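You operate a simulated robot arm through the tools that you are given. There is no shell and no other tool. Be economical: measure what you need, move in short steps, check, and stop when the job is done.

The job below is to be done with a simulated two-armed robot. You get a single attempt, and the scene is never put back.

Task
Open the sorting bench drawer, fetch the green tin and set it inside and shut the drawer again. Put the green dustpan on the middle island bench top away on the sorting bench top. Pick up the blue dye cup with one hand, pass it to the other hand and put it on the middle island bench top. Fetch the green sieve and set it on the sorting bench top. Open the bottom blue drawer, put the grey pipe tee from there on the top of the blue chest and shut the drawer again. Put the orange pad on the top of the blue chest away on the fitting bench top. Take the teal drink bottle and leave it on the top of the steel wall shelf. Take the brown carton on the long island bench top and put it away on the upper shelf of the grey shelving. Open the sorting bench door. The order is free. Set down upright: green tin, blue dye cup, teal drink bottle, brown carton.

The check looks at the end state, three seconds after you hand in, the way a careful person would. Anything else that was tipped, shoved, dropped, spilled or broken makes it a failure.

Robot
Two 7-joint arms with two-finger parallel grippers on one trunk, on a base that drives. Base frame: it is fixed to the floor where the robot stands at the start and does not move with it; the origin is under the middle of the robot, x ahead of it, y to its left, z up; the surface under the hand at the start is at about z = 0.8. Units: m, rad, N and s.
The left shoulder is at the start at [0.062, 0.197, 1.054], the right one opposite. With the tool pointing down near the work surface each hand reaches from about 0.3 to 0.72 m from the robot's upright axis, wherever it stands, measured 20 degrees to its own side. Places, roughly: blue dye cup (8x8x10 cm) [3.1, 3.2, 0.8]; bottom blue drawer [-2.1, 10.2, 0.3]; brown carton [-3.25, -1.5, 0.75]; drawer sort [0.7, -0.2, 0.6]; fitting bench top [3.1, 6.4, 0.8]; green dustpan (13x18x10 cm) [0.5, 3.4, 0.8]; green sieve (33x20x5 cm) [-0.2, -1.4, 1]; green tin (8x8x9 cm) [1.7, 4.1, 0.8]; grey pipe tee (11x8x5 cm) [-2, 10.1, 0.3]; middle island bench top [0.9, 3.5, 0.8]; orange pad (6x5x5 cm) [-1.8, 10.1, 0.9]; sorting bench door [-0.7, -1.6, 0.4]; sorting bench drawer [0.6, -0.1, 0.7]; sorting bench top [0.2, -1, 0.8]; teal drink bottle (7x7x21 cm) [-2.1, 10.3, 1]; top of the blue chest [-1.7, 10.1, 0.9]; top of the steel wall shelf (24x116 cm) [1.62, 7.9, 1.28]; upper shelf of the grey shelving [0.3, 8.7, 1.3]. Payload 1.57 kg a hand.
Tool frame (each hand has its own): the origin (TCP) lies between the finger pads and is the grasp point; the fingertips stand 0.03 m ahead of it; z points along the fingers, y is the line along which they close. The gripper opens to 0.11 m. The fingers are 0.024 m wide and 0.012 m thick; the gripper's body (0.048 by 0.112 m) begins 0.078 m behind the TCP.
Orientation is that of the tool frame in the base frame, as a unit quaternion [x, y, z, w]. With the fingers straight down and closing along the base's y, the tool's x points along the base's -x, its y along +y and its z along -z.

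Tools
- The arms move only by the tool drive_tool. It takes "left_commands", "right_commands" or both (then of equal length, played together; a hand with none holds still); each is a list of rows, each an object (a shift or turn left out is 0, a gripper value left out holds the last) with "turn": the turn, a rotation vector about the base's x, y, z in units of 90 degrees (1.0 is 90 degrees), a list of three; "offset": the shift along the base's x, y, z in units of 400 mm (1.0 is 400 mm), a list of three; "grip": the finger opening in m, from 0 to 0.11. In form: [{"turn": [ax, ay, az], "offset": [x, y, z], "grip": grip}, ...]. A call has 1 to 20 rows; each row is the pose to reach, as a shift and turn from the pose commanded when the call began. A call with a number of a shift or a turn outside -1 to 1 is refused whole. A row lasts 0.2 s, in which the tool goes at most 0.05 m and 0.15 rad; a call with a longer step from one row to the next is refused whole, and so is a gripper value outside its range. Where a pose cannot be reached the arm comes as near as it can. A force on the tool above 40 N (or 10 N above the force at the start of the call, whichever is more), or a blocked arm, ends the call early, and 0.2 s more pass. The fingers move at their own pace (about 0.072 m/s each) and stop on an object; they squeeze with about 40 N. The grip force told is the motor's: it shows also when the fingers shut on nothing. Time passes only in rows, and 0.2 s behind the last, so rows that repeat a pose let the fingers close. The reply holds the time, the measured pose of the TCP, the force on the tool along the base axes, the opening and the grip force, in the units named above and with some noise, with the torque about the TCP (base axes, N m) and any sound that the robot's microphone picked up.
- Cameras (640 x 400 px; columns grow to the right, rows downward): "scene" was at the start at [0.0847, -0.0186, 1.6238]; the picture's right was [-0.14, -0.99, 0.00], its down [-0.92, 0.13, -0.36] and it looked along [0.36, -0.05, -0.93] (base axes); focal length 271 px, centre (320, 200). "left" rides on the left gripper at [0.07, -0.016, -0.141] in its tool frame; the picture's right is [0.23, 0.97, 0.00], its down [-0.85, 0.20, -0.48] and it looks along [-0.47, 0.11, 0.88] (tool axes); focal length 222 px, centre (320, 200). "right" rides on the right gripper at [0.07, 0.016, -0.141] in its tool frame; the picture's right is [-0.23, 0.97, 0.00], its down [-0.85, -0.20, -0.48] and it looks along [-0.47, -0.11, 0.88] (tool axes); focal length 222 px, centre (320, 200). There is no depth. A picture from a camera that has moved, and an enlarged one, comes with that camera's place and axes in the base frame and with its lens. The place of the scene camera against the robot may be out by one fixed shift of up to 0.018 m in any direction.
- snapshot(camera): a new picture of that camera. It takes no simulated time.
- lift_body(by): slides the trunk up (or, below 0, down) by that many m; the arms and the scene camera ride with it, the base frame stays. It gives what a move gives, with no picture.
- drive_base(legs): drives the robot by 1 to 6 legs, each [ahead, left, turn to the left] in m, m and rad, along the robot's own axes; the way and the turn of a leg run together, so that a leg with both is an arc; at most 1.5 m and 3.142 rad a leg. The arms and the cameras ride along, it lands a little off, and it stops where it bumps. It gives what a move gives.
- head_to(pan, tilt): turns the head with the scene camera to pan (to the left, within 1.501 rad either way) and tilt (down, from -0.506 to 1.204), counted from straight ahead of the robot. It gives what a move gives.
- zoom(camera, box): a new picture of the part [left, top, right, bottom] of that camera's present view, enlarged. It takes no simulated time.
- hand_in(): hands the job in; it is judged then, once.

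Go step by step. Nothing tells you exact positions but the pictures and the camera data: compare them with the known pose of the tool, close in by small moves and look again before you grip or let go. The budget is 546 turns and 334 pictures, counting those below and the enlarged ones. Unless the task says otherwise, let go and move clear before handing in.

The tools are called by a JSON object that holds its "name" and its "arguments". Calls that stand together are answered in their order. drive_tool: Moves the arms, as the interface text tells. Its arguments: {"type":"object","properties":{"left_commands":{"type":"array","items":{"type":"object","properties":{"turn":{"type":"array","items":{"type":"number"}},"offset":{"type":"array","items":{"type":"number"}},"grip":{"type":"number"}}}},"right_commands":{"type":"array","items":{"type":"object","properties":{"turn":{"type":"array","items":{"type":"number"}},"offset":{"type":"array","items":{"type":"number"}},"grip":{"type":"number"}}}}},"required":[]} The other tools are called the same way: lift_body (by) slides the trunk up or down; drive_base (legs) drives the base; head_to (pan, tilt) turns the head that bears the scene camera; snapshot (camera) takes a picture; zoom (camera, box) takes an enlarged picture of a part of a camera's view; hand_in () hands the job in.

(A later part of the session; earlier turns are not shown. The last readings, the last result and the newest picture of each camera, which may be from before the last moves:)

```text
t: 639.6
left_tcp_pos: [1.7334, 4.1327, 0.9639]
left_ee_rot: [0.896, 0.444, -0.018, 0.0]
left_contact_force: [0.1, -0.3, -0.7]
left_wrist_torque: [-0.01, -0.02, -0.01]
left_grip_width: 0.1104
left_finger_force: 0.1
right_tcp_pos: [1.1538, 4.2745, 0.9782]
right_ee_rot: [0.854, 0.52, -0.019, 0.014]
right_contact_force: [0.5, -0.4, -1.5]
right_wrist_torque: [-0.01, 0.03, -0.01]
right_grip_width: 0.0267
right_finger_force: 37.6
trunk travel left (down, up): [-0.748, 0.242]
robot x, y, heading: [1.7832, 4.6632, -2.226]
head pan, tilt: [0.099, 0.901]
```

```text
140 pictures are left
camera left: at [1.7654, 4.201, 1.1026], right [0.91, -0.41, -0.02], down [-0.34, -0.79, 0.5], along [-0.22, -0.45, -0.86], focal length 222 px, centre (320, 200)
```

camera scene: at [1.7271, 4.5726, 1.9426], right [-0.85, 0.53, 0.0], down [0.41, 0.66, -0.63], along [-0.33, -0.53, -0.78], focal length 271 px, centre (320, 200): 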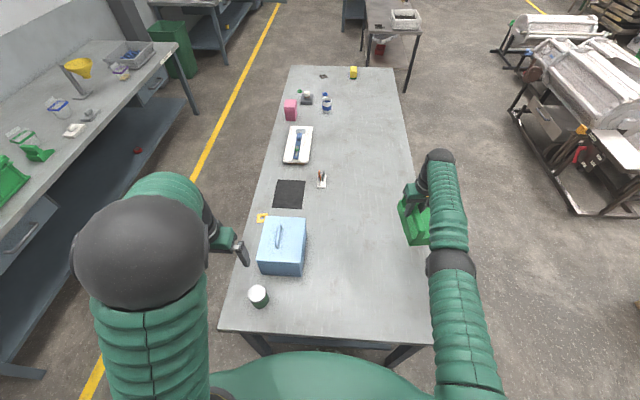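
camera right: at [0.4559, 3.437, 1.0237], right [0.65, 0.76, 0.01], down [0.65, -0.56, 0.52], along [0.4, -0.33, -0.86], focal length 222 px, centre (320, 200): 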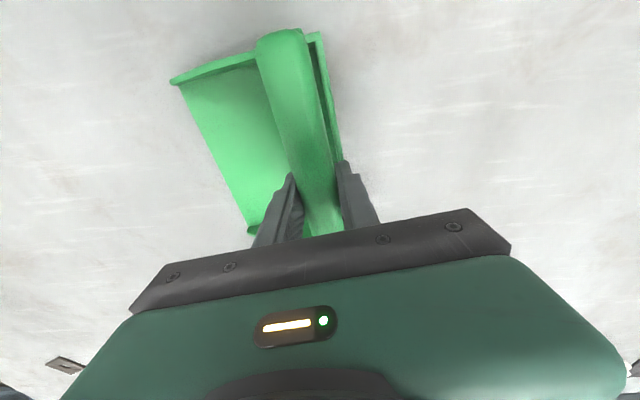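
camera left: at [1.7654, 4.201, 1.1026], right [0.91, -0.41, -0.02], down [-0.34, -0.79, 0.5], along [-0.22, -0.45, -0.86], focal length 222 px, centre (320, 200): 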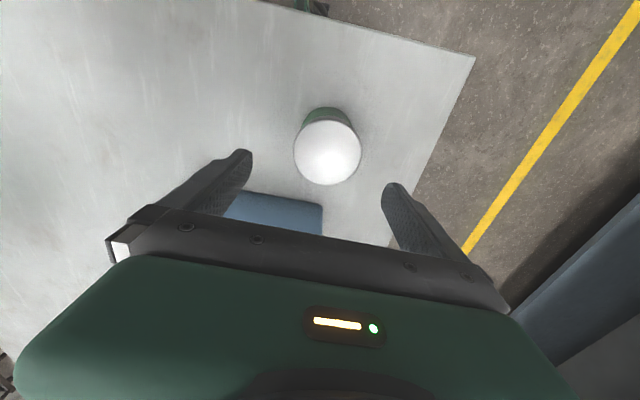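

Centred over the tin. Lower and grip its upper body.

{"name": "drive_tool", "arguments": {"left_commands": [{"offset": [0.01, 0, -0.08]}, {"offset": [0.01, 0, -0.16]}, {"offset": [0.01, 0, -0.22]}, {"offset": [0.01, 0, -0.25]}, {"offset": [0.01, 0, -0.25]}]}}

{"name": "snapshot", "arguments": {"camera": "left"}}

{"name": "snapshot", "arguments": {"camera": "scene"}}

```text
t: 640.8
left_tcp_pos: [1.7356, 4.1333, 0.8636]
left_ee_rot: [0.896, 0.444, -0.017, 0.0]
left_contact_force: [0.2, -0.4, -0.3]
left_wrist_torque: [0.0, -0.01, -0.03]
left_grip_width: 0.1103
left_finger_force: 0.0
right_tcp_pos: [1.1534, 4.2735, 0.9787]
right_ee_rot: [0.854, 0.52, -0.019, 0.013]
right_contact_force: [0.2, 0.4, -1.7]
right_wrist_torque: [-0.03, -0.03, -0.01]
right_grip_width: 0.0268
right_finger_force: 37.7
trunk travel left (down, up): [-0.748, 0.242]
robot x, y, heading: [1.7841, 4.6631, -2.229]
head pan, tilt: [0.099, 0.901]
```

```text
139 pictures are left
camera left: at [1.7679, 4.201, 1.0029], right [0.91, -0.41, -0.02], down [-0.34, -0.79, 0.5], along [-0.22, -0.45, -0.87], focal length 222 px, centre (320, 200)
```

left: 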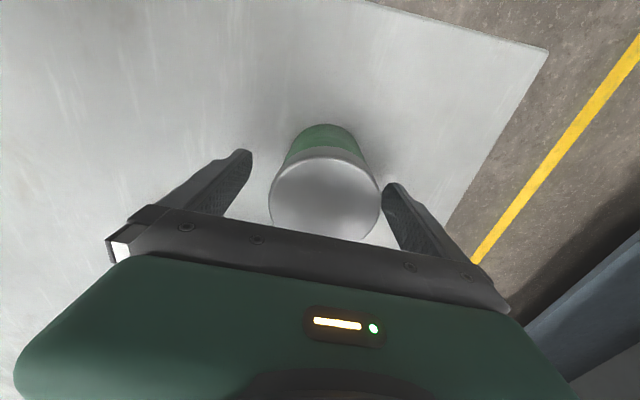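

```text
138 pictures are left
camera scene: at [1.716, 4.5592, 1.7414], right [-0.85, 0.53, 0.0], down [0.42, 0.67, -0.62], along [-0.33, -0.52, -0.79], focal length 271 px, centre (320, 200)
```

scene: 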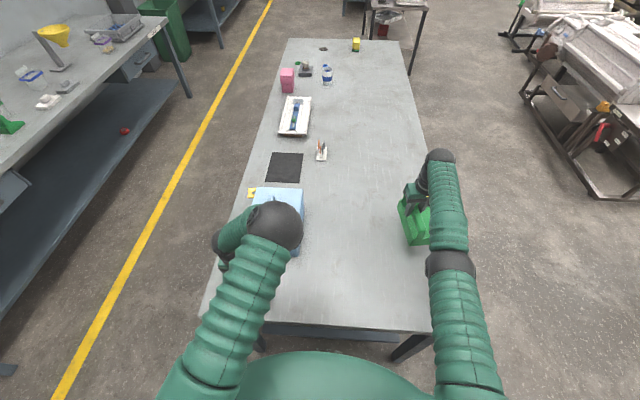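

{"name": "drive_tool", "arguments": {"left_commands": [{"offset": [0.005, -0.002, -0.03]}, {"offset": [0.005, -0.002, -0.03], "grip": 0.09}, {"offset": [0.005, -0.002, -0.03], "grip": 0.07}, {"offset": [0.005, -0.002, -0.03], "grip": 0.055}, {"offset": [0.005, -0.002, -0.03], "grip": 0.045}, {"offset": [0.005, -0.002, -0.03], "grip": 0.045}]}}

{"name": "lift_body", "arguments": {"by": 0.08}}

{"name": "snapshot", "arguments": {"camera": "left"}}

```text
t: 642.2
left_tcp_pos: [1.7374, 4.1313, 0.8514]
left_ee_rot: [0.896, 0.443, -0.016, 0.0]
left_contact_force: [1.2, -0.2, 4.0]
left_wrist_torque: [-0.11, -0.25, -0.03]
left_grip_width: 0.0691
left_finger_force: 39.4
right_tcp_pos: [1.1538, 4.274, 0.9785]
right_ee_rot: [0.854, 0.52, -0.019, 0.012]
right_contact_force: [0.5, -0.7, -1.8]
right_wrist_torque: [-0.02, -0.02, 0.01]
right_grip_width: 0.0267
right_finger_force: 37.4
trunk travel left (down, up): [-0.748, 0.242]
robot x, y, heading: [1.7842, 4.6618, -2.229]
head pan, tilt: [0.099, 0.901]
```

```text
t: 643.4
left_tcp_pos: [1.7363, 4.1311, 0.9318]
left_ee_rot: [0.896, 0.444, -0.017, 0.0]
left_contact_force: [0.1, 0.9, -2.9]
left_wrist_torque: [0.02, 0.0, 0.01]
left_grip_width: 0.0691
left_finger_force: 39.9
right_tcp_pos: [1.1543, 4.2724, 1.0586]
right_ee_rot: [0.854, 0.52, -0.019, 0.014]
right_contact_force: [-1.1, 0.3, -2.3]
right_wrist_torque: [-0.05, -0.01, 0.03]
right_grip_width: 0.0268
right_finger_force: 37.3
trunk travel left (down, up): [-0.828, 0.162]
robot x, y, heading: [1.7792, 4.6618, -2.224]
head pan, tilt: [0.099, 0.901]
```

```text
137 pictures are left
camera left: at [1.7695, 4.1997, 1.0706], right [0.91, -0.41, -0.02], down [-0.34, -0.79, 0.5], along [-0.22, -0.45, -0.87], focal length 222 px, centre (320, 200)
```

left: 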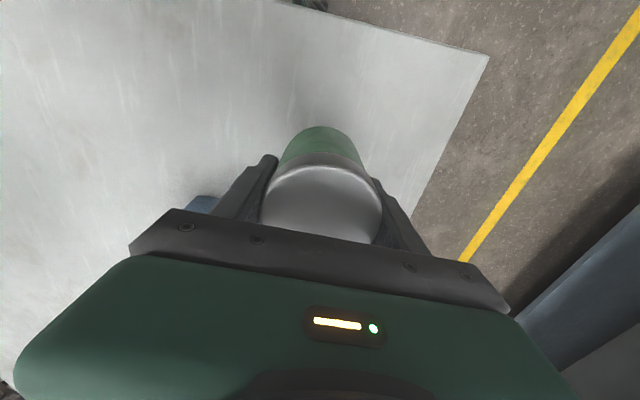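

Tin gripped. Back off, move into the aisle, and drive back toward the sorting bench.

{"name": "lift_body", "arguments": {"by": 0.1}}

{"name": "drive_base", "arguments": {"legs": [[-0.2, 0, -0.01], [0, 1.08, 0], [1.45, 0, 0], [1.45, 0, 0]]}}

{"name": "head_to", "arguments": {"pan": 0, "tilt": 0.5}}

{"name": "snapshot", "arguments": {"camera": "scene"}}

```text
t: 644.7
left_tcp_pos: [1.7361, 4.1314, 1.0323]
left_ee_rot: [0.896, 0.445, -0.017, -0.001]
left_contact_force: [-1.0, 0.4, -1.8]
left_wrist_torque: [-0.02, -0.02, 0.03]
left_grip_width: 0.0692
left_finger_force: 39.7
right_tcp_pos: [1.1533, 4.2734, 1.1576]
right_ee_rot: [0.854, 0.52, -0.02, 0.014]
right_contact_force: [-0.6, -0.4, -2.1]
right_wrist_torque: [-0.07, -0.04, 0.01]
right_grip_width: 0.0265
right_finger_force: 37.6
trunk travel left (down, up): [-0.928, 0.062]
robot x, y, heading: [1.7794, 4.6596, -2.228]
head pan, tilt: [0.099, 0.901]
```

```text
t: 665.0
left_tcp_pos: [1.0156, 1.3022, 1.0324]
left_ee_rot: [0.887, 0.462, -0.017, 0.0]
left_contact_force: [-0.7, -0.3, -2.3]
left_wrist_torque: [-0.01, -0.01, 0.01]
left_grip_width: 0.0688
left_finger_force: 39.4
right_tcp_pos: [0.4276, 1.4213, 1.1595]
right_ee_rot: [0.843, 0.537, -0.021, 0.015]
right_contact_force: [0.3, -0.1, -2.2]
right_wrist_torque: [-0.04, 0.01, 0.01]
right_grip_width: 0.0267
right_finger_force: 37.5
trunk travel left (down, up): [-0.928, 0.062]
robot x, y, heading: [1.0393, 1.8344, -2.19]
head pan, tilt: [0.099, 0.901]
```

```text
t: 665.8
left_tcp_pos: [1.0175, 1.3031, 1.0324]
left_ee_rot: [0.886, 0.463, -0.018, 0.0]
left_contact_force: [-0.3, -0.1, -2.6]
left_wrist_torque: [0.0, -0.01, -0.01]
left_grip_width: 0.069
left_finger_force: 40.5
right_tcp_pos: [0.43, 1.4254, 1.1527]
right_ee_rot: [0.845, 0.535, -0.01, 0.012]
right_contact_force: [-1.1, 0.3, -1.9]
right_wrist_torque: [-0.05, -0.01, 0.01]
right_grip_width: 0.0268
right_finger_force: 37.6
trunk travel left (down, up): [-0.928, 0.062]
robot x, y, heading: [1.0417, 1.8337, -2.192]
head pan, tilt: [0.0, 0.499]
```

```text
136 pictures are left
camera scene: at [0.9621, 1.7184, 1.9551], right [-0.81, 0.58, 0.0], down [0.28, 0.39, -0.88], along [-0.51, -0.71, -0.48], focal length 271 px, centre (320, 200)
```

scene: 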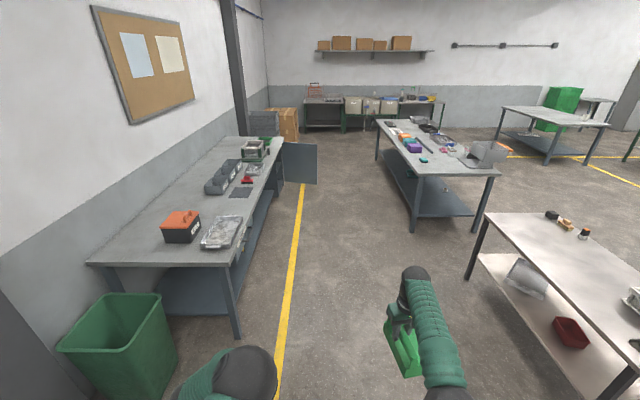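

Aisle is clear. Drive on to the drawer end of the sorting bench and turn to face it.

{"name": "drive_base", "arguments": {"legs": [[1.3, 0, -0.043], [0.5, 0, 0], [0, 0, 1.571]]}}

{"name": "head_to", "arguments": {"pan": -0.1, "tilt": 0.85}}

{"name": "snapshot", "arguments": {"camera": "scene"}}

```text
t: 678.8
left_tcp_pos: [0.489, 0.3671, 1.0325]
left_ee_rot: [0.308, 0.951, -0.013, 0.013]
left_contact_force: [-0.1, 0.2, -2.7]
left_wrist_torque: [0.0, 0.01, -0.02]
left_grip_width: 0.0692
left_finger_force: 39.4
right_tcp_pos: [0.3583, -0.2183, 1.1524]
right_ee_rot: [0.226, 0.974, 0.002, 0.016]
right_contact_force: [0.6, -0.7, -1.6]
right_wrist_torque: [0.05, -0.04, 0.04]
right_grip_width: 0.0266
right_finger_force: 38.1
trunk travel left (down, up): [-0.928, 0.062]
robot x, y, heading: [-0.0397, 0.3999, -0.629]
head pan, tilt: [0.0, 0.499]
```

```text
t: 679.6
left_tcp_pos: [0.4885, 0.3681, 1.0342]
left_ee_rot: [0.308, 0.951, -0.013, 0.014]
left_contact_force: [0.1, -0.1, -2.6]
left_wrist_torque: [0.02, 0.02, -0.01]
left_grip_width: 0.0688
left_finger_force: 39.7
right_tcp_pos: [0.351, -0.2141, 1.1447]
right_ee_rot: [0.228, 0.974, 0.007, 0.003]
right_contact_force: [0.3, -0.3, -1.9]
right_wrist_torque: [0.02, 0.01, -0.03]
right_grip_width: 0.0266
right_finger_force: 37.4
trunk travel left (down, up): [-0.928, 0.062]
robot x, y, heading: [-0.0373, 0.3992, -0.638]
head pan, tilt: [-0.099, 0.85]
```

```text
135 pictures are left
camera scene: at [0.0438, 0.3144, 1.9253], right [-0.67, -0.74, 0.0], down [-0.56, 0.5, -0.66], along [0.49, -0.44, -0.75], focal length 271 px, centre (320, 200)
```

scene: 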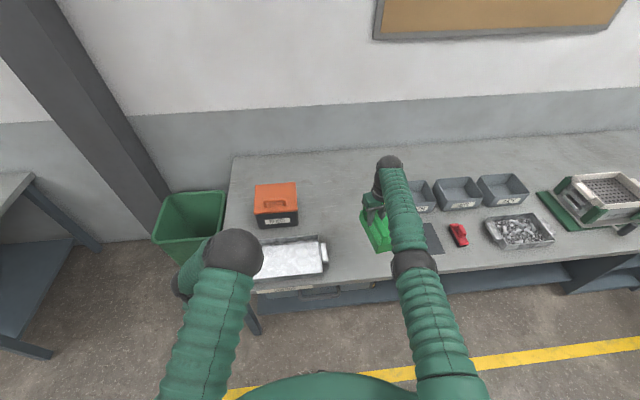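

Dustpan goes in the free area between the orange box and the mat (p≈0, q≈-0.63). Drive in, raise the tin hand, and lower the trunk some.

{"name": "drive_base", "arguments": {"legs": [[0.2, 0, -0.026]]}}

{"name": "drive_tool", "arguments": {"left_commands": [{"offset": [0, 0, 0.1]}, {"offset": [0, 0, 0.2]}, {"offset": [0, 0, 0.3]}, {"offset": [0, 0, 0.38]}]}}

{"name": "lift_body", "arguments": {"by": -0.15}}

{"name": "snapshot", "arguments": {"camera": "scene"}}

{"name": "snapshot", "arguments": {"camera": "right"}}

```text
t: 681.2
left_tcp_pos: [0.6402, 0.2397, 1.0366]
left_ee_rot: [0.321, 0.947, -0.014, 0.015]
left_contact_force: [0.3, 0.4, -1.7]
left_wrist_torque: [-0.04, -0.01, 0.0]
left_grip_width: 0.0688
left_finger_force: 40.7
right_tcp_pos: [0.4879, -0.3405, 1.1488]
right_ee_rot: [0.24, 0.971, 0.005, 0.007]
right_contact_force: [0.9, -0.2, -1.5]
right_wrist_torque: [0.0, -0.02, 0.02]
right_grip_width: 0.0268
right_finger_force: 37.2
trunk travel left (down, up): [-0.928, 0.062]
robot x, y, heading: [0.1172, 0.2779, -0.663]
head pan, tilt: [-0.099, 0.85]
```

```text
t: 682.2
left_tcp_pos: [0.6425, 0.2412, 1.1888]
left_ee_rot: [0.317, 0.948, -0.012, 0.014]
left_contact_force: [0.6, 0.5, -2.0]
left_wrist_torque: [0.02, -0.01, -0.01]
left_grip_width: 0.069
left_finger_force: 39.9
right_tcp_pos: [0.4866, -0.34, 1.1393]
right_ee_rot: [0.243, 0.97, 0.014, -0.005]
right_contact_force: [-0.4, 0.3, -2.8]
right_wrist_torque: [0.01, -0.06, -0.02]
right_grip_width: 0.0265
right_finger_force: 37.3
trunk travel left (down, up): [-0.928, 0.062]
robot x, y, heading: [0.1138, 0.2814, -0.659]
head pan, tilt: [-0.099, 0.85]
```

```text
t: 683.9
left_tcp_pos: [0.6417, 0.2409, 1.0393]
left_ee_rot: [0.316, 0.949, -0.015, 0.017]
left_contact_force: [-0.5, -0.1, -2.4]
left_wrist_torque: [-0.01, 0.01, -0.03]
left_grip_width: 0.0692
left_finger_force: 39.6
right_tcp_pos: [0.4847, -0.3386, 0.9875]
right_ee_rot: [0.243, 0.97, 0.013, -0.005]
right_contact_force: [0.4, -1.6, -1.7]
right_wrist_torque: [0.03, -0.08, 0.02]
right_grip_width: 0.0268
right_finger_force: 37.5
trunk travel left (down, up): [-0.778, 0.212]
robot x, y, heading: [0.1186, 0.2812, -0.663]
head pan, tilt: [-0.099, 0.85]
```

```text
134 pictures are left
camera scene: at [0.1955, 0.1955, 1.774], right [-0.69, -0.72, 0.0], down [-0.55, 0.52, -0.66], along [0.48, -0.45, -0.75], focal length 271 px, centre (320, 200)
```

scene: 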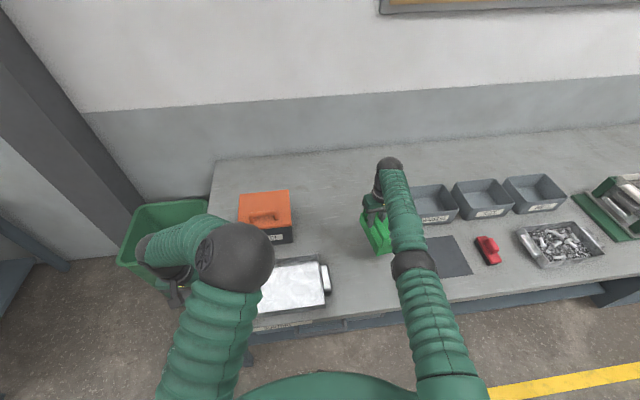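

```text
133 pictures are left
camera right: at [0.4313, -0.2959, 1.1309], right [0.66, 0.75, 0.02], down [0.66, -0.59, 0.46], along [0.36, -0.29, -0.89], focal length 222 px, centre (320, 200)
```

right: 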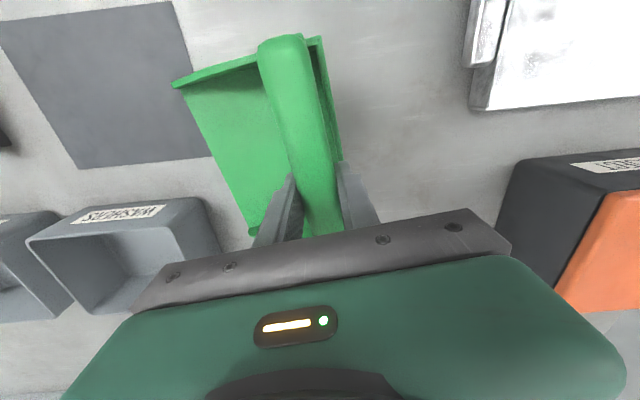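

Shift 4 cm left to keep clear of the mat and bin, then lower to contact.

{"name": "drive_tool", "arguments": {"right_commands": [{"offset": [0.03, 0.04, 0]}, {"offset": [0.06, 0.079, 0]}, {"offset": [0.06, 0.079, -0.1]}, {"offset": [0.06, 0.079, -0.19]}, {"offset": [0.06, 0.079, -0.21]}, {"offset": [0.06, 0.079, -0.22]}, {"offset": [0.06, 0.079, -0.23]}, {"offset": [0.06, 0.079, -0.24]}, {"offset": [0.06, 0.079, -0.25]}, {"offset": [0.06, 0.079, -0.26]}, {"offset": [0.06, 0.079, -0.27]}, {"offset": [0.06, 0.079, -0.28]}]}}

{"name": "snapshot", "arguments": {"camera": "right"}}

```text
t: 686.5
left_tcp_pos: [0.6432, 0.2433, 1.0386]
left_ee_rot: [0.315, 0.949, -0.013, 0.015]
left_contact_force: [-1.2, 0.0, -2.5]
left_wrist_torque: [0.02, -0.02, -0.04]
left_grip_width: 0.0691
left_finger_force: 40.3
right_tcp_pos: [0.5064, -0.3035, 0.8903]
right_ee_rot: [0.241, 0.97, 0.006, 0.006]
right_contact_force: [0.6, 0.2, -0.8]
right_wrist_torque: [-0.17, -0.06, 0.04]
right_grip_width: 0.0264
right_finger_force: 37.4
right hand out of reach, approached as far as the arm can: row 1, 2, 6, 7, 8, 9, 10, 11, 12
trunk travel left (down, up): [-0.778, 0.212]
robot x, y, heading: [0.1168, 0.2807, -0.664]
head pan, tilt: [-0.099, 0.85]
```

```text
132 pictures are left
camera right: at [0.4505, -0.2581, 1.0309], right [0.66, 0.75, 0.02], down [0.66, -0.58, 0.48], along [0.37, -0.31, -0.88], focal length 222 px, centre (320, 200)
```

right: 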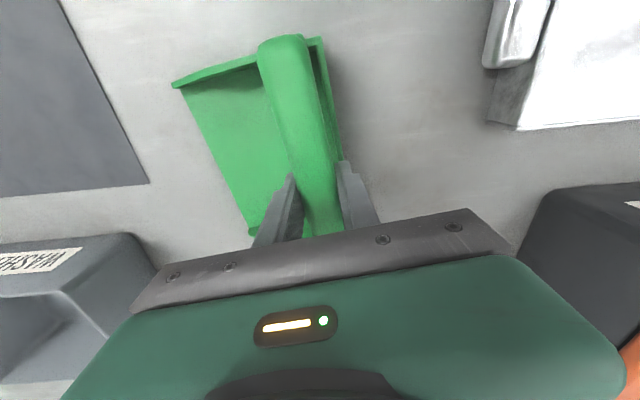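

{"name": "lift_body", "arguments": {"by": -0.012}}

{"name": "snapshot", "arguments": {"camera": "right"}}

```text
t: 687.1
left_tcp_pos: [0.6398, 0.242, 1.0312]
left_ee_rot: [0.317, 0.948, -0.018, 0.018]
left_contact_force: [0.9, 0.0, -2.0]
left_wrist_torque: [0.03, -0.02, 0.01]
left_grip_width: 0.0689
left_finger_force: 40.2
right_tcp_pos: [0.5059, -0.3013, 0.8854]
right_ee_rot: [0.24, 0.971, 0.005, 0.009]
right_contact_force: [-2.0, 0.3, 26.9]
right_wrist_torque: [-0.4, 0.46, -0.09]
right_grip_width: 0.0269
right_finger_force: 37.6
trunk travel left (down, up): [-0.766, 0.224]
robot x, y, heading: [0.1168, 0.2799, -0.66]
head pan, tilt: [-0.099, 0.85]
```

```text
131 pictures are left
camera right: at [0.4483, -0.255, 1.0255], right [0.66, 0.75, 0.02], down [0.65, -0.58, 0.49], along [0.38, -0.31, -0.87], focal length 222 px, centre (320, 200)
```

right: 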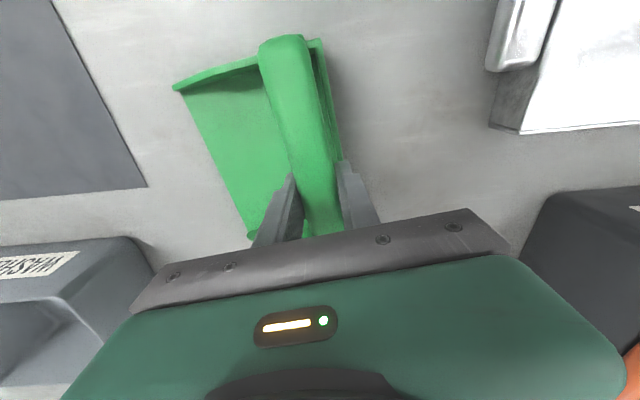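

Contact (27 N). Release and rise by the trunk.

{"name": "drive_tool", "arguments": {"right_commands": [{"grip": 0.035}, {"grip": 0.05}, {"grip": 0.065}, {"grip": 0.065}]}}

{"name": "lift_body", "arguments": {"by": 0.12}}

{"name": "drive_base", "arguments": {"legs": [[-0.3, 0, 0]]}}

{"name": "snapshot", "arguments": {"camera": "scene"}}

```text
t: 688.1
left_tcp_pos: [0.6435, 0.243, 1.0269]
left_ee_rot: [0.315, 0.949, -0.014, 0.015]
left_contact_force: [0.8, -0.1, -2.4]
left_wrist_torque: [0.0, 0.01, 0.02]
left_grip_width: 0.0687
left_finger_force: 40.2
right_tcp_pos: [0.5076, -0.3027, 0.8767]
right_ee_rot: [0.241, 0.97, 0.007, 0.005]
right_contact_force: [0.2, 0.4, 0.5]
right_wrist_torque: [0.01, 0.0, -0.01]
right_grip_width: 0.0648
right_finger_force: 0.1
trunk travel left (down, up): [-0.766, 0.224]
robot x, y, heading: [0.1142, 0.2838, -0.663]
head pan, tilt: [-0.099, 0.85]
```

```text
t: 689.6
left_tcp_pos: [0.6424, 0.244, 1.1485]
left_ee_rot: [0.315, 0.949, -0.012, 0.015]
left_contact_force: [0.1, 0.7, -2.6]
left_wrist_torque: [0.04, 0.0, 0.0]
left_grip_width: 0.069
left_finger_force: 39.6
right_tcp_pos: [0.5061, -0.3033, 0.9994]
right_ee_rot: [0.241, 0.97, 0.007, 0.005]
right_contact_force: [-0.1, -0.4, 0.8]
right_wrist_torque: [-0.01, 0.01, -0.02]
right_grip_width: 0.0649
right_finger_force: 0.0
trunk travel left (down, up): [-0.886, 0.104]
robot x, y, heading: [0.1145, 0.285, -0.663]
head pan, tilt: [-0.099, 0.85]
```

```text
t: 691.7
left_tcp_pos: [0.4111, 0.425, 1.1462]
left_ee_rot: [0.313, 0.95, -0.011, 0.014]
left_contact_force: [0.0, 0.8, -2.3]
left_wrist_torque: [0.01, -0.02, -0.02]
left_grip_width: 0.0688
left_finger_force: 39.6
right_tcp_pos: [0.2765, -0.1224, 0.9971]
right_ee_rot: [0.24, 0.971, 0.008, 0.005]
right_contact_force: [-0.3, -0.2, -0.1]
right_wrist_torque: [-0.01, -0.01, -0.03]
right_grip_width: 0.0651
right_finger_force: 0.0
trunk travel left (down, up): [-0.886, 0.104]
robot x, y, heading: [-0.1195, 0.4627, -0.654]
head pan, tilt: [-0.099, 0.85]
```

```text
130 pictures are left
camera scene: at [-0.0341, 0.375, 1.8834], right [-0.69, -0.73, 0.0], down [-0.55, 0.52, -0.66], along [0.47, -0.45, -0.76], focal length 271 px, centre (320, 200)
```

scene: 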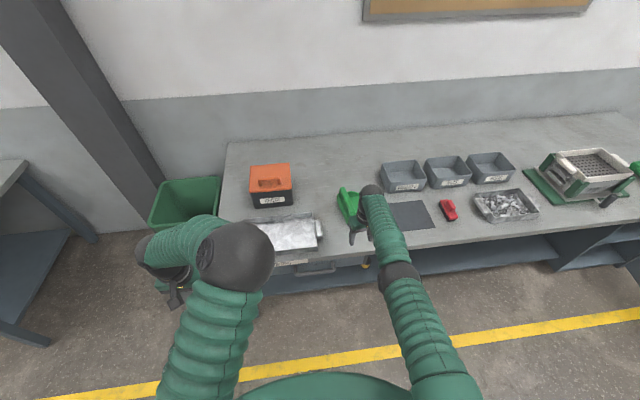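

Dustpan is set down well. Now the drawer: handle at ≈(0.44,-0.05,0.62). Pitch the right hand forward for a front grip.

{"name": "drive_tool", "arguments": {"right_commands": [{"turn": [-0.055, -0.0715, 0], "offset": [0.02, 0.03, 0]}, {"turn": [-0.11, -0.143, 0], "offset": [0.045, 0.06, 0]}, {"turn": [-0.164, -0.2145, 0], "offset": [0.07, 0.09, 0]}, {"turn": [-0.219, -0.286, 0], "offset": [0.09, 0.12, 0]}, {"turn": [-0.274, -0.3575, 0], "offset": [0.11, 0.15, 0]}, {"turn": [-0.329, -0.429, 0], "offset": [0.135, 0.18, 0]}, {"turn": [-0.383, -0.5, 0], "offset": [0.16, 0.21, 0], "grip": 0.11}, {"turn": [-0.438, -0.572, 0], "offset": [0.18, 0.24, 0]}, {"turn": [-0.438, -0.572, 0], "offset": [0.18, 0.24, 0]}]}}

```text
t: 693.6
left_tcp_pos: [0.4079, 0.4373, 1.1468]
left_ee_rot: [0.307, 0.952, -0.013, 0.016]
left_contact_force: [-0.1, 0.4, -2.3]
left_wrist_torque: [0.01, -0.02, -0.04]
left_grip_width: 0.0689
left_finger_force: 39.9
right_tcp_pos: [0.4969, -0.0864, 1.0187]
right_ee_rot: [0.089, 0.806, -0.296, 0.505]
right_contact_force: [0.7, -0.5, -0.3]
right_wrist_torque: [-0.01, -0.01, 0.03]
right_grip_width: 0.1103
right_finger_force: 0.2
right hand out of reach, approached as far as the arm can: row 1, 2, 3, 4, 5, 6, 7, 8, 9
trunk travel left (down, up): [-0.886, 0.104]
robot x, y, heading: [-0.1202, 0.4661, -0.658]
head pan, tilt: [-0.099, 0.85]
stopped in row 9 (right hand): the arm was blocked; the commanded pose is now the measured one
```

The wrist is naturally rolling; continue the roll so fingers close vertically.

{"name": "drive_tool", "arguments": {"right_commands": [{"turn": [-0.07, 0.052, 0.029]}, {"turn": [-0.14, 0.104, 0.058]}, {"turn": [-0.209, 0.156, 0.087]}, {"turn": [-0.279, 0.208, 0.115]}, {"turn": [-0.349, 0.26, 0.144]}, {"turn": [-0.419, 0.312, 0.173]}, {"turn": [-0.488, 0.364, 0.202]}, {"turn": [-0.558, 0.416, 0.231]}]}}

{"name": "drive_base", "arguments": {"legs": [[-0.22, 0, 0]]}}

{"name": "snapshot", "arguments": {"camera": "scene"}}

```text
t: 695.4
left_tcp_pos: [0.4071, 0.4336, 1.1496]
left_ee_rot: [0.309, 0.951, -0.012, 0.017]
left_contact_force: [0.7, -0.6, -2.8]
left_wrist_torque: [-0.02, -0.02, 0.01]
left_grip_width: 0.069
left_finger_force: 39.8
right_tcp_pos: [0.4981, -0.0884, 1.0212]
right_ee_rot: [-0.364, 0.723, -0.525, 0.262]
right_contact_force: [0.9, 0.1, -0.2]
right_wrist_torque: [-0.03, 0.0, -0.04]
right_grip_width: 0.11
right_finger_force: 0.0
trunk travel left (down, up): [-0.886, 0.104]
robot x, y, heading: [-0.1246, 0.4636, -0.664]
head pan, tilt: [-0.099, 0.85]
```

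```text
t: 697.1
left_tcp_pos: [0.2359, 0.5689, 1.1468]
left_ee_rot: [0.308, 0.951, -0.01, 0.014]
left_contact_force: [0.4, 1.0, -3.0]
left_wrist_torque: [-0.02, 0.06, 0.02]
left_grip_width: 0.069
left_finger_force: 40.1
right_tcp_pos: [0.3291, 0.0467, 1.0185]
right_ee_rot: [-0.363, 0.724, -0.524, 0.263]
right_contact_force: [0.4, -1.0, -0.5]
right_wrist_torque: [0.0, 0.03, 0.01]
right_grip_width: 0.1099
right_finger_force: 0.0
trunk travel left (down, up): [-0.886, 0.104]
robot x, y, heading: [-0.2949, 0.5976, -0.66]
head pan, tilt: [-0.099, 0.85]
```

```text
129 pictures are left
camera scene: at [-0.2056, 0.5097, 1.8833], right [-0.69, -0.73, 0.0], down [-0.55, 0.52, -0.65], along [0.47, -0.45, -0.76], focal length 271 px, centre (320, 200)
```

scene: 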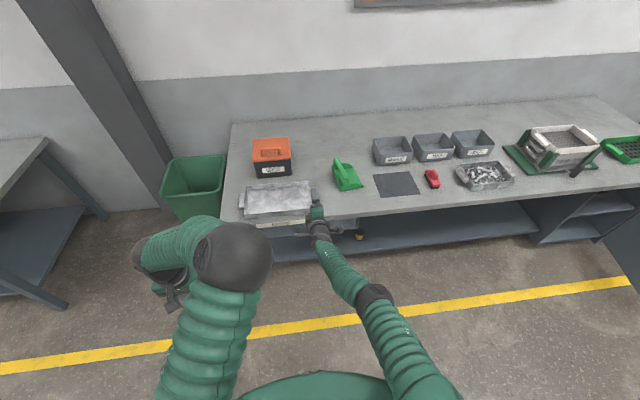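

Raise the tin hand relative to the trunk, back off slightly, and lower to drawer height.

{"name": "drive_tool", "arguments": {"left_commands": [{"offset": [0, 0, 0.1]}, {"offset": [0, 0, 0.2]}, {"offset": [0, 0, 0.3]}, {"offset": [0, 0, 0.4]}, {"offset": [0, 0, 0.45]}]}}

{"name": "drive_base", "arguments": {"legs": [[-0.1, 0, 0]]}}

{"name": "lift_body", "arguments": {"by": -0.38}}

{"name": "snapshot", "arguments": {"camera": "right"}}

{"name": "snapshot", "arguments": {"camera": "scene"}}

```text
t: 698.0
left_tcp_pos: [0.2475, 0.6322, 1.2864]
left_ee_rot: [0.225, 0.973, -0.034, 0.029]
left_contact_force: [-0.1, -0.6, -1.8]
left_wrist_torque: [0.02, -0.03, -0.06]
left_grip_width: 0.0688
left_finger_force: 40.1
right_tcp_pos: [0.3253, 0.0499, 1.0276]
right_ee_rot: [-0.362, 0.72, -0.529, 0.267]
right_contact_force: [-0.2, -0.4, 0.4]
right_wrist_torque: [-0.02, 0.04, -0.01]
right_grip_width: 0.11
right_finger_force: 0.0
trunk travel left (down, up): [-0.886, 0.104]
robot x, y, heading: [-0.2918, 0.6001, -0.658]
head pan, tilt: [-0.099, 0.85]
stopped in row 4 (left hand): the arm was blocked; the commanded pose is now the measured one
```

```text
t: 699.1
left_tcp_pos: [0.1767, 0.6895, 1.2823]
left_ee_rot: [0.224, 0.974, -0.03, 0.025]
left_contact_force: [0.0, -0.5, -3.2]
left_wrist_torque: [0.02, 0.08, 0.01]
left_grip_width: 0.0689
left_finger_force: 39.5
right_tcp_pos: [0.2531, 0.107, 1.0197]
right_ee_rot: [-0.364, 0.722, -0.525, 0.265]
right_contact_force: [0.1, 0.8, 0.3]
right_wrist_torque: [0.03, 0.04, -0.02]
right_grip_width: 0.1101
right_finger_force: 0.1
trunk travel left (down, up): [-0.886, 0.104]
robot x, y, heading: [-0.3758, 0.6626, -0.658]
head pan, tilt: [-0.099, 0.85]
```

```text
t: 702.8
left_tcp_pos: [0.1674, 0.7034, 0.9073]
left_ee_rot: [0.216, 0.975, -0.037, 0.034]
left_contact_force: [-0.4, -0.1, -2.6]
left_wrist_torque: [0.01, 0.02, 0.01]
left_grip_width: 0.0689
left_finger_force: 40.0
right_tcp_pos: [0.2458, 0.113, 0.6465]
right_ee_rot: [-0.361, 0.72, -0.529, 0.267]
right_contact_force: [-0.7, -0.8, 0.0]
right_wrist_torque: [0.01, -0.01, 0.04]
right_grip_width: 0.1097
right_finger_force: 0.1
trunk travel left (down, up): [-0.506, 0.484]
robot x, y, heading: [-0.3737, 0.664, -0.657]
head pan, tilt: [-0.099, 0.85]
```

```text
128 pictures are left
camera right: at [0.0928, 0.1402, 0.6734], right [-0.1, 0.36, -0.93], down [0.19, 0.92, 0.33], along [0.98, -0.14, -0.16], focal length 222 px, centre (320, 200)
```

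right: 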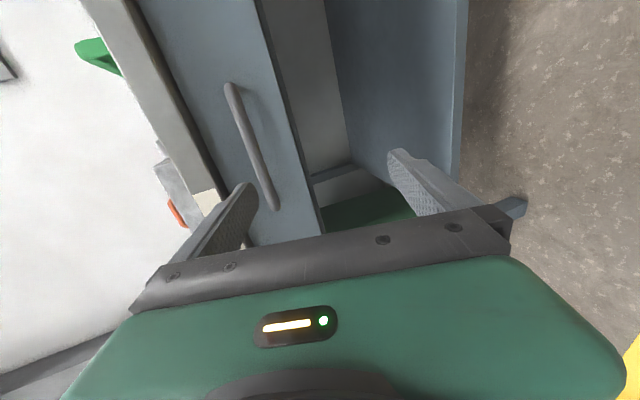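

```text
127 pictures are left
camera scene: at [-0.2927, 0.5774, 1.5025], right [-0.69, -0.73, 0.0], down [-0.55, 0.52, -0.66], along [0.48, -0.45, -0.75], focal length 271 px, centre (320, 200)
```

scene: 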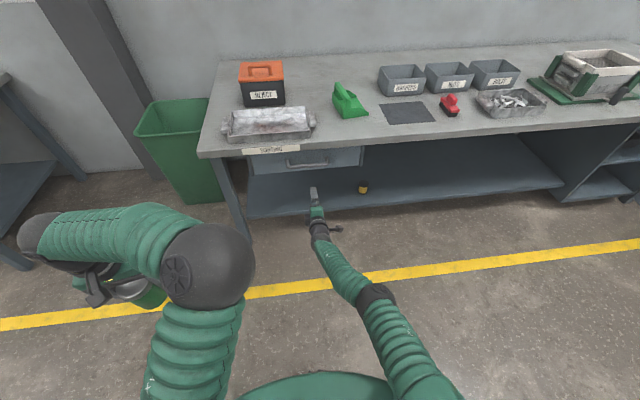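

Drawer bar at p≈0.248, q≈-0.351, z≈0.691. Narrow the grip (bench top is close above), raise 4.5 cm, and approach.

{"name": "lift_body", "arguments": {"by": 0.046}}

{"name": "drive_tool", "arguments": {"right_commands": [{"grip": 0.08}, {"grip": 0.06}, {"grip": 0.06}]}}

{"name": "drive_base", "arguments": {"legs": [[0.15, -0.002, -0.006]]}}

{"name": "snapshot", "arguments": {"camera": "right"}}

```text
t: 703.6
left_tcp_pos: [0.1685, 0.7069, 0.9512]
left_ee_rot: [0.214, 0.976, -0.028, 0.029]
left_contact_force: [-0.5, -0.5, -2.4]
left_wrist_torque: [0.03, 0.0, -0.01]
left_grip_width: 0.0687
left_finger_force: 39.4
right_tcp_pos: [0.246, 0.1136, 0.6942]
right_ee_rot: [-0.362, 0.72, -0.528, 0.267]
right_contact_force: [0.8, -0.5, 0.2]
right_wrist_torque: [-0.02, -0.02, -0.01]
right_grip_width: 0.1098
right_finger_force: 0.0
trunk travel left (down, up): [-0.552, 0.438]
robot x, y, heading: [-0.3717, 0.6607, -0.658]
head pan, tilt: [-0.099, 0.85]
```

```text
t: 704.5
left_tcp_pos: [0.1676, 0.704, 0.9531]
left_ee_rot: [0.215, 0.976, -0.032, 0.031]
left_contact_force: [0.3, -0.5, -2.4]
left_wrist_torque: [0.02, 0.01, 0.01]
left_grip_width: 0.0691
left_finger_force: 39.4
right_tcp_pos: [0.2472, 0.1132, 0.6956]
right_ee_rot: [-0.363, 0.719, -0.529, 0.267]
right_contact_force: [-0.2, 0.5, 0.3]
right_wrist_torque: [0.02, -0.01, 0.03]
right_grip_width: 0.0599
right_finger_force: 0.1
trunk travel left (down, up): [-0.552, 0.438]
robot x, y, heading: [-0.3756, 0.6632, -0.657]
head pan, tilt: [-0.099, 0.85]
```

```text
t: 705.8
left_tcp_pos: [0.2823, 0.6092, 0.9534]
left_ee_rot: [0.22, 0.975, -0.034, 0.031]
left_contact_force: [0.4, 0.6, -2.7]
left_wrist_torque: [0.0, 0.01, 0.0]
left_grip_width: 0.0689
left_finger_force: 40.1
right_tcp_pos: [0.3592, 0.0185, 0.6957]
right_ee_rot: [-0.36, 0.72, -0.529, 0.267]
right_contact_force: [-0.5, 0.2, -0.2]
right_wrist_torque: [-0.02, 0.01, 0.01]
right_grip_width: 0.06
right_finger_force: 0.0
trunk travel left (down, up): [-0.552, 0.438]
robot x, y, heading: [-0.257, 0.5692, -0.662]
head pan, tilt: [-0.099, 0.85]
```

```text
126 pictures are left
camera right: at [0.2054, 0.0463, 0.7208], right [-0.09, 0.36, -0.93], down [0.19, 0.92, 0.34], along [0.98, -0.15, -0.16], focal length 222 px, centre (320, 200)
```

right: 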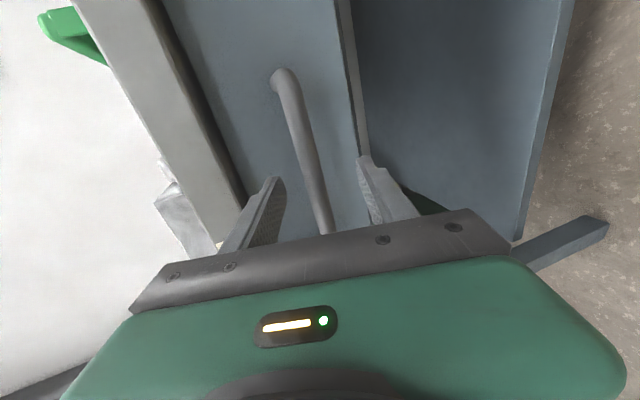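

{"name": "drive_base", "arguments": {"legs": [[0.06, 0, 0]]}}

{"name": "snapshot", "arguments": {"camera": "right"}}

```text
t: 706.8
left_tcp_pos: [0.3238, 0.584, 0.9535]
left_ee_rot: [0.212, 0.976, -0.037, 0.033]
left_contact_force: [-0.3, 0.3, -2.5]
left_wrist_torque: [0.0, -0.01, 0.0]
left_grip_width: 0.0687
left_finger_force: 40.7
right_tcp_pos: [0.3993, -0.0148, 0.698]
right_ee_rot: [-0.359, 0.717, -0.536, 0.263]
right_contact_force: [-14.1, 17.0, -3.0]
right_wrist_torque: [-0.41, -0.29, 0.45]
right_grip_width: 0.0523
right_finger_force: 0.1
trunk travel left (down, up): [-0.552, 0.438]
robot x, y, heading: [-0.2137, 0.5396, -0.664]
head pan, tilt: [-0.099, 0.85]
stopped in leg 1: the force on the tool passed its limit at 339 N (the readings are from after the stop); the commanded pose is now the measured one
```

```text
125 pictures are left
camera right: at [0.2454, 0.0148, 0.7237], right [-0.09, 0.34, -0.93], down [0.2, 0.93, 0.32], along [0.98, -0.16, -0.15], focal length 222 px, centre (320, 200)
```

right: 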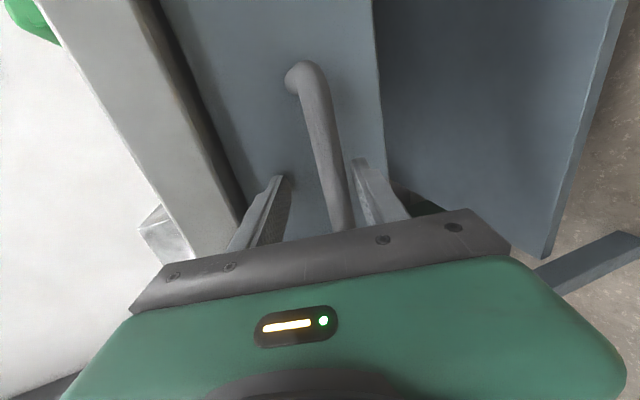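

Fingertips touched the drawer face (bar is nearer than thought). Back off 1.5 cm and close on the bar.

{"name": "drive_base", "arguments": {"legs": [[-0.015, 0, 0]]}}

{"name": "drive_tool", "arguments": {"right_commands": [{"grip": 0.045}, {"grip": 0.03}, {"grip": 0.015}, {"grip": 0.0}, {"grip": 0.0}]}}

{"name": "snapshot", "arguments": {"camera": "right"}}

{"name": "snapshot", "arguments": {"camera": "scene"}}

```text
t: 707.6
left_tcp_pos: [0.315, 0.5908, 0.9529]
left_ee_rot: [0.212, 0.976, -0.035, 0.033]
left_contact_force: [-0.3, 0.5, -1.6]
left_wrist_torque: [-0.02, 0.03, -0.02]
left_grip_width: 0.0688
left_finger_force: 40.0
right_tcp_pos: [0.3868, -0.0109, 0.6961]
right_ee_rot: [-0.358, 0.719, -0.536, 0.261]
right_contact_force: [0.3, -1.0, 0.2]
right_wrist_torque: [-0.03, 0.0, 0.02]
right_grip_width: 0.0599
right_finger_force: 0.1
trunk travel left (down, up): [-0.552, 0.438]
robot x, y, heading: [-0.2283, 0.5496, -0.663]
head pan, tilt: [-0.099, 0.85]
```

```text
t: 708.7
left_tcp_pos: [0.3124, 0.5985, 0.9528]
left_ee_rot: [0.208, 0.977, -0.035, 0.033]
left_contact_force: [0.6, 0.5, -2.7]
left_wrist_torque: [0.01, -0.01, -0.01]
left_grip_width: 0.069
left_finger_force: 39.6
right_tcp_pos: [0.3848, -0.0136, 0.6906]
right_ee_rot: [-0.356, 0.723, -0.534, 0.255]
right_contact_force: [-15.0, 19.4, -32.6]
right_wrist_torque: [0.46, 0.15, 0.89]
right_grip_width: 0.0176
right_finger_force: 32.4
trunk travel left (down, up): [-0.552, 0.438]
robot x, y, heading: [-0.2327, 0.5521, -0.667]
head pan, tilt: [-0.099, 0.85]
stopped in row 5 (right hand): the force on the tool passed its limit at 45 N (the readings are from after the stop); the commanded pose is now the measured one
```

```text
124 pictures are left
camera right: at [0.2315, 0.0168, 0.7177], right [-0.1, 0.35, -0.93], down [0.22, 0.92, 0.32], along [0.97, -0.17, -0.16], focal length 222 px, centre (320, 200)
```

right: 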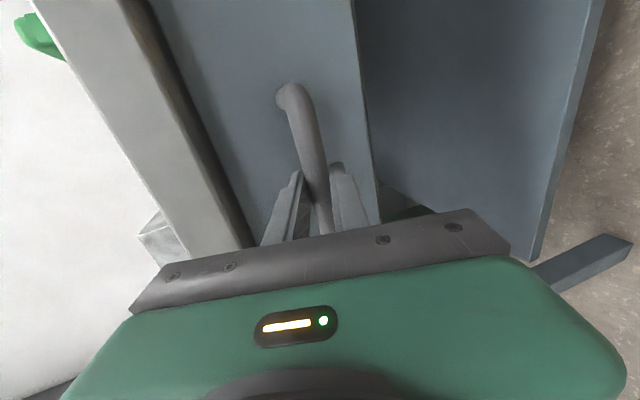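

```text
123 pictures are left
camera scene: at [-0.1433, 0.4603, 1.5482], right [-0.69, -0.72, 0.0], down [-0.55, 0.52, -0.66], along [0.47, -0.45, -0.76], focal length 271 px, centre (320, 200)
```

scene: 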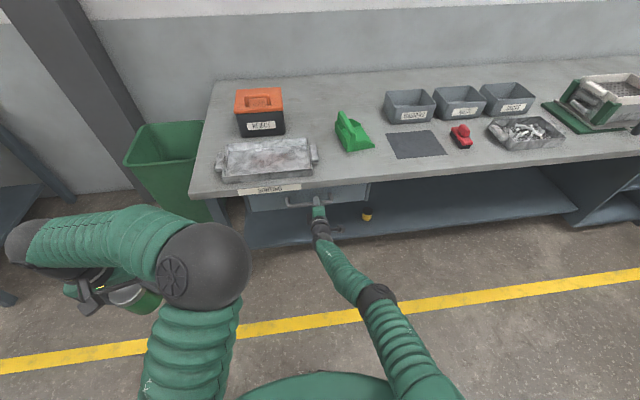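

Gripped. Relax vertically and pull the drawer open by driving back.

{"name": "drive_tool", "arguments": {"right_commands": [{"offset": [0, 0, -0.012]}, {"offset": [0, 0, -0.012]}]}}

{"name": "drive_base", "arguments": {"legs": [[-0.15, 0, 0], [-0.13, 0, 0]]}}

{"name": "snapshot", "arguments": {"camera": "scene"}}

```text
t: 709.3
left_tcp_pos: [0.311, 0.5964, 0.9544]
left_ee_rot: [0.209, 0.977, -0.037, 0.035]
left_contact_force: [-0.7, 0.2, -3.0]
left_wrist_torque: [-0.01, 0.0, 0.03]
left_grip_width: 0.0689
left_finger_force: 40.2
right_tcp_pos: [0.3858, -0.0146, 0.6901]
right_ee_rot: [-0.356, 0.72, -0.537, 0.258]
right_contact_force: [0.1, -0.7, -10.3]
right_wrist_torque: [-0.09, 0.02, 0.53]
right_grip_width: 0.0177
right_finger_force: 32.9
trunk travel left (down, up): [-0.552, 0.438]
robot x, y, heading: [-0.2295, 0.5503, -0.667]
head pan, tilt: [-0.099, 0.85]
```

```text
t: 711.1
left_tcp_pos: [0.1801, 0.7009, 0.9559]
left_ee_rot: [0.204, 0.978, -0.036, 0.036]
left_contact_force: [-0.3, 0.0, -2.3]
left_wrist_torque: [-0.01, 0.01, -0.02]
left_grip_width: 0.069
left_finger_force: 39.8
right_tcp_pos: [0.2545, 0.0798, 0.6908]
right_ee_rot: [-0.35, 0.72, -0.541, 0.256]
right_contact_force: [-5.2, -4.6, -29.1]
right_wrist_torque: [0.13, 0.23, 0.94]
right_grip_width: 0.018
right_finger_force: 32.4
trunk travel left (down, up): [-0.552, 0.438]
robot x, y, heading: [-0.3607, 0.6452, -0.66]
head pan, tilt: [-0.099, 0.85]
stopped in leg 2: the force on the tool passed its limit at 42 N (the readings are from after the stop); the commanded pose is now the measured one
```

```text
122 pictures are left
camera scene: at [-0.2717, 0.5546, 1.5481], right [-0.69, -0.72, 0.0], down [-0.55, 0.52, -0.65], along [0.47, -0.45, -0.76], focal length 271 px, centre (320, 200)
```

scene: 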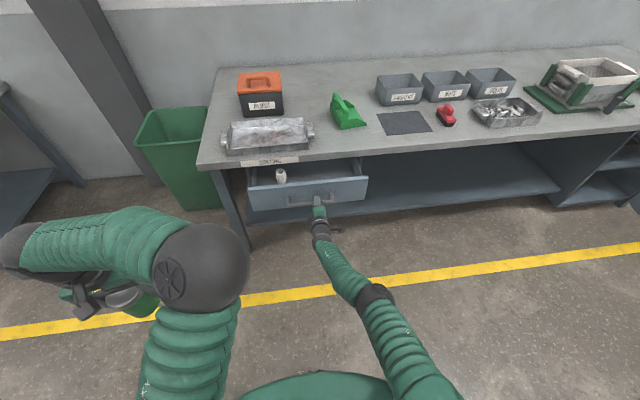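

Drawer is opening. Relax z and keep pulling.

{"name": "drive_tool", "arguments": {"right_commands": [{"offset": [0, 0, -0.015]}, {"offset": [0, 0, -0.015]}]}}

{"name": "drive_base", "arguments": {"legs": [[-0.1, 0, 0]]}}

{"name": "drive_tool", "arguments": {"right_commands": [{"offset": [0, 0, -0.01]}, {"offset": [0, 0, -0.01]}]}}

{"name": "drive_base", "arguments": {"legs": [[-0.08, 0, 0]]}}

{"name": "snapshot", "arguments": {"camera": "scene"}}

```text
t: 711.7
left_tcp_pos: [0.1783, 0.7013, 0.9565]
left_ee_rot: [0.207, 0.977, -0.039, 0.039]
left_contact_force: [-0.4, -1.1, -2.4]
left_wrist_torque: [0.02, -0.01, 0.01]
left_grip_width: 0.0688
left_finger_force: 40.2
right_tcp_pos: [0.2546, 0.0805, 0.6908]
right_ee_rot: [-0.349, 0.717, -0.547, 0.255]
right_contact_force: [-1.2, -2.6, -5.7]
right_wrist_torque: [-0.34, 0.21, -0.93]
right_grip_width: 0.0177
right_finger_force: 32.3
trunk travel left (down, up): [-0.552, 0.438]
robot x, y, heading: [-0.3571, 0.6455, -0.669]
head pan, tilt: [-0.099, 0.85]
```

```text
t: 712.8
left_tcp_pos: [0.0995, 0.7596, 0.9584]
left_ee_rot: [0.209, 0.977, -0.037, 0.037]
left_contact_force: [0.9, 0.0, -1.7]
left_wrist_torque: [-0.02, -0.02, 0.01]
left_grip_width: 0.0691
left_finger_force: 40.1
right_tcp_pos: [0.1731, 0.1401, 0.6897]
right_ee_rot: [-0.348, 0.718, -0.546, 0.256]
right_contact_force: [-10.4, -11.7, -4.0]
right_wrist_torque: [-0.35, 0.44, -0.62]
right_grip_width: 0.0178
right_finger_force: 32.2
trunk travel left (down, up): [-0.552, 0.438]
robot x, y, heading: [-0.4352, 0.7034, -0.665]
head pan, tilt: [-0.099, 0.85]
```

```text
t: 713.4
left_tcp_pos: [0.0996, 0.7639, 0.9578]
left_ee_rot: [0.207, 0.977, -0.038, 0.038]
left_contact_force: [0.6, 0.0, -1.8]
left_wrist_torque: [-0.04, -0.02, 0.0]
left_grip_width: 0.0687
left_finger_force: 39.9
right_tcp_pos: [0.1729, 0.1387, 0.6906]
right_ee_rot: [-0.347, 0.718, -0.548, 0.254]
right_contact_force: [-3.5, -4.1, -6.7]
right_wrist_torque: [-0.31, 0.3, -0.98]
right_grip_width: 0.0177
right_finger_force: 32.5
right hand out of reach, approached as far as the arm can: row 1, 2
trunk travel left (down, up): [-0.552, 0.438]
robot x, y, heading: [-0.435, 0.706, -0.668]
head pan, tilt: [-0.099, 0.85]
```

```text
t: 714.5
left_tcp_pos: [0.0349, 0.81, 0.9589]
left_ee_rot: [0.207, 0.977, -0.037, 0.039]
left_contact_force: [-0.8, 0.4, -3.0]
left_wrist_torque: [-0.03, -0.01, 0.0]
left_grip_width: 0.0688
left_finger_force: 40.3
right_tcp_pos: [0.1089, 0.1873, 0.6894]
right_ee_rot: [-0.346, 0.719, -0.547, 0.254]
right_contact_force: [-14.5, -16.9, -6.8]
right_wrist_torque: [-0.45, 0.39, -0.7]
right_grip_width: 0.0179
right_finger_force: 32.4
trunk travel left (down, up): [-0.552, 0.438]
robot x, y, heading: [-0.5004, 0.7552, -0.664]
head pan, tilt: [-0.099, 0.85]
```

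```text
121 pictures are left
camera scene: at [-0.4207, 0.6668, 1.5493], right [-0.69, -0.72, 0.0], down [-0.54, 0.52, -0.66], along [0.48, -0.45, -0.75], focal length 271 px, centre (320, 200)
```

scene: 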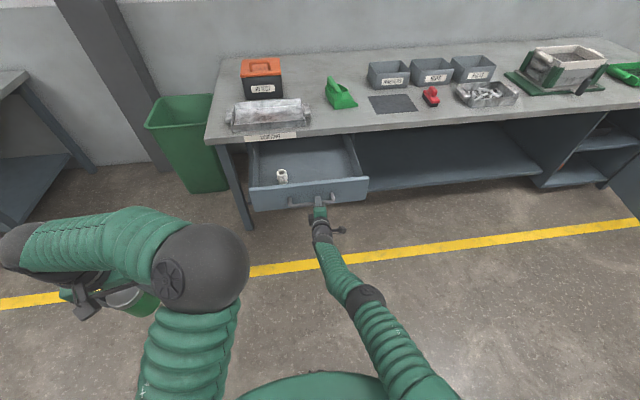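

Drawer is open ~0.34 m. Release the handle, back off, and raise the right hand out of the way.

{"name": "drive_tool", "arguments": {"right_commands": [{"grip": 0.03}, {"grip": 0.05}, {"grip": 0.06}, {"grip": 0.06}]}}

{"name": "drive_base", "arguments": {"legs": [[-0.12, 0, 0]]}}

{"name": "drive_tool", "arguments": {"right_commands": [{"offset": [0, 0, 0.1]}, {"offset": [0, 0, 0.2]}, {"offset": [0, 0, 0.3]}, {"offset": [0, 0, 0.4]}, {"offset": [-0.03, 0, 0.5]}, {"offset": [-0.06, 0, 0.6]}, {"offset": [-0.1, 0, 0.7]}, {"offset": [-0.14, 0, 0.8]}]}}

{"name": "snapshot", "arguments": {"camera": "scene"}}

```text
t: 715.5
left_tcp_pos: [0.0354, 0.8172, 0.9572]
left_ee_rot: [0.206, 0.977, -0.041, 0.04]
left_contact_force: [-0.2, 0.8, -2.7]
left_wrist_torque: [0.0, -0.04, 0.0]
left_grip_width: 0.0688
left_finger_force: 39.8
right_tcp_pos: [0.1102, 0.1882, 0.6922]
right_ee_rot: [-0.348, 0.717, -0.55, 0.252]
right_contact_force: [0.2, -0.6, 0.2]
right_wrist_torque: [0.0, 0.02, -0.01]
right_grip_width: 0.0599
right_finger_force: 0.1
trunk travel left (down, up): [-0.552, 0.438]
robot x, y, heading: [-0.4969, 0.7565, -0.667]
head pan, tilt: [-0.099, 0.85]
```

```text
t: 716.7
left_tcp_pos: [-0.0596, 0.8898, 0.9586]
left_ee_rot: [0.206, 0.977, -0.04, 0.04]
left_contact_force: [0.0, 0.6, -1.8]
left_wrist_torque: [-0.02, -0.01, -0.02]
left_grip_width: 0.0691
left_finger_force: 39.7
right_tcp_pos: [0.0136, 0.2635, 0.6913]
right_ee_rot: [-0.346, 0.717, -0.549, 0.253]
right_contact_force: [-0.3, -0.4, -0.4]
right_wrist_torque: [0.02, -0.02, -0.01]
right_grip_width: 0.0601
right_finger_force: 0.2
trunk travel left (down, up): [-0.552, 0.438]
robot x, y, heading: [-0.5921, 0.8344, -0.669]
head pan, tilt: [-0.099, 0.85]
```

```text
t: 718.5
left_tcp_pos: [-0.0603, 0.8933, 0.9586]
left_ee_rot: [0.205, 0.977, -0.039, 0.041]
left_contact_force: [0.4, -0.2, -3.2]
left_wrist_torque: [0.02, -0.01, 0.0]
left_grip_width: 0.0689
left_finger_force: 40.1
right_tcp_pos: [0.0709, 0.2128, 1.0074]
right_ee_rot: [-0.345, 0.718, -0.549, 0.253]
right_contact_force: [-0.3, 0.5, 0.3]
right_wrist_torque: [0.01, 0.02, 0.0]
right_grip_width: 0.0598
right_finger_force: 0.0
right hand out of reach, approached as far as the arm can: row 1, 2, 3, 4, 5, 6, 7, 8
trunk travel left (down, up): [-0.552, 0.438]
robot x, y, heading: [-0.5894, 0.8313, -0.665]
head pan, tilt: [-0.099, 0.85]
```

```text
120 pictures are left
camera scene: at [-0.5131, 0.7473, 1.5494], right [-0.69, -0.72, 0.0], down [-0.54, 0.52, -0.66], along [0.47, -0.46, -0.75], focal length 271 px, centre (320, 200)
```

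scene: 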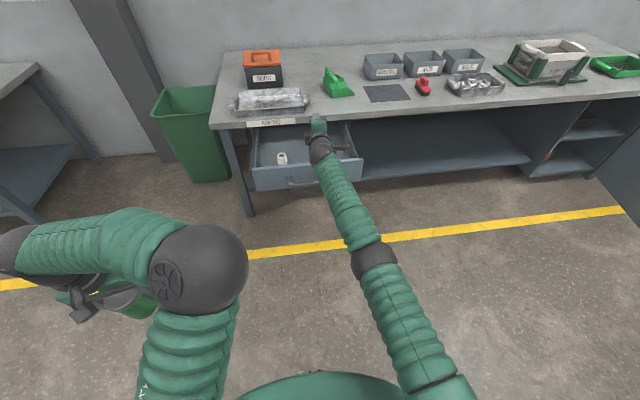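

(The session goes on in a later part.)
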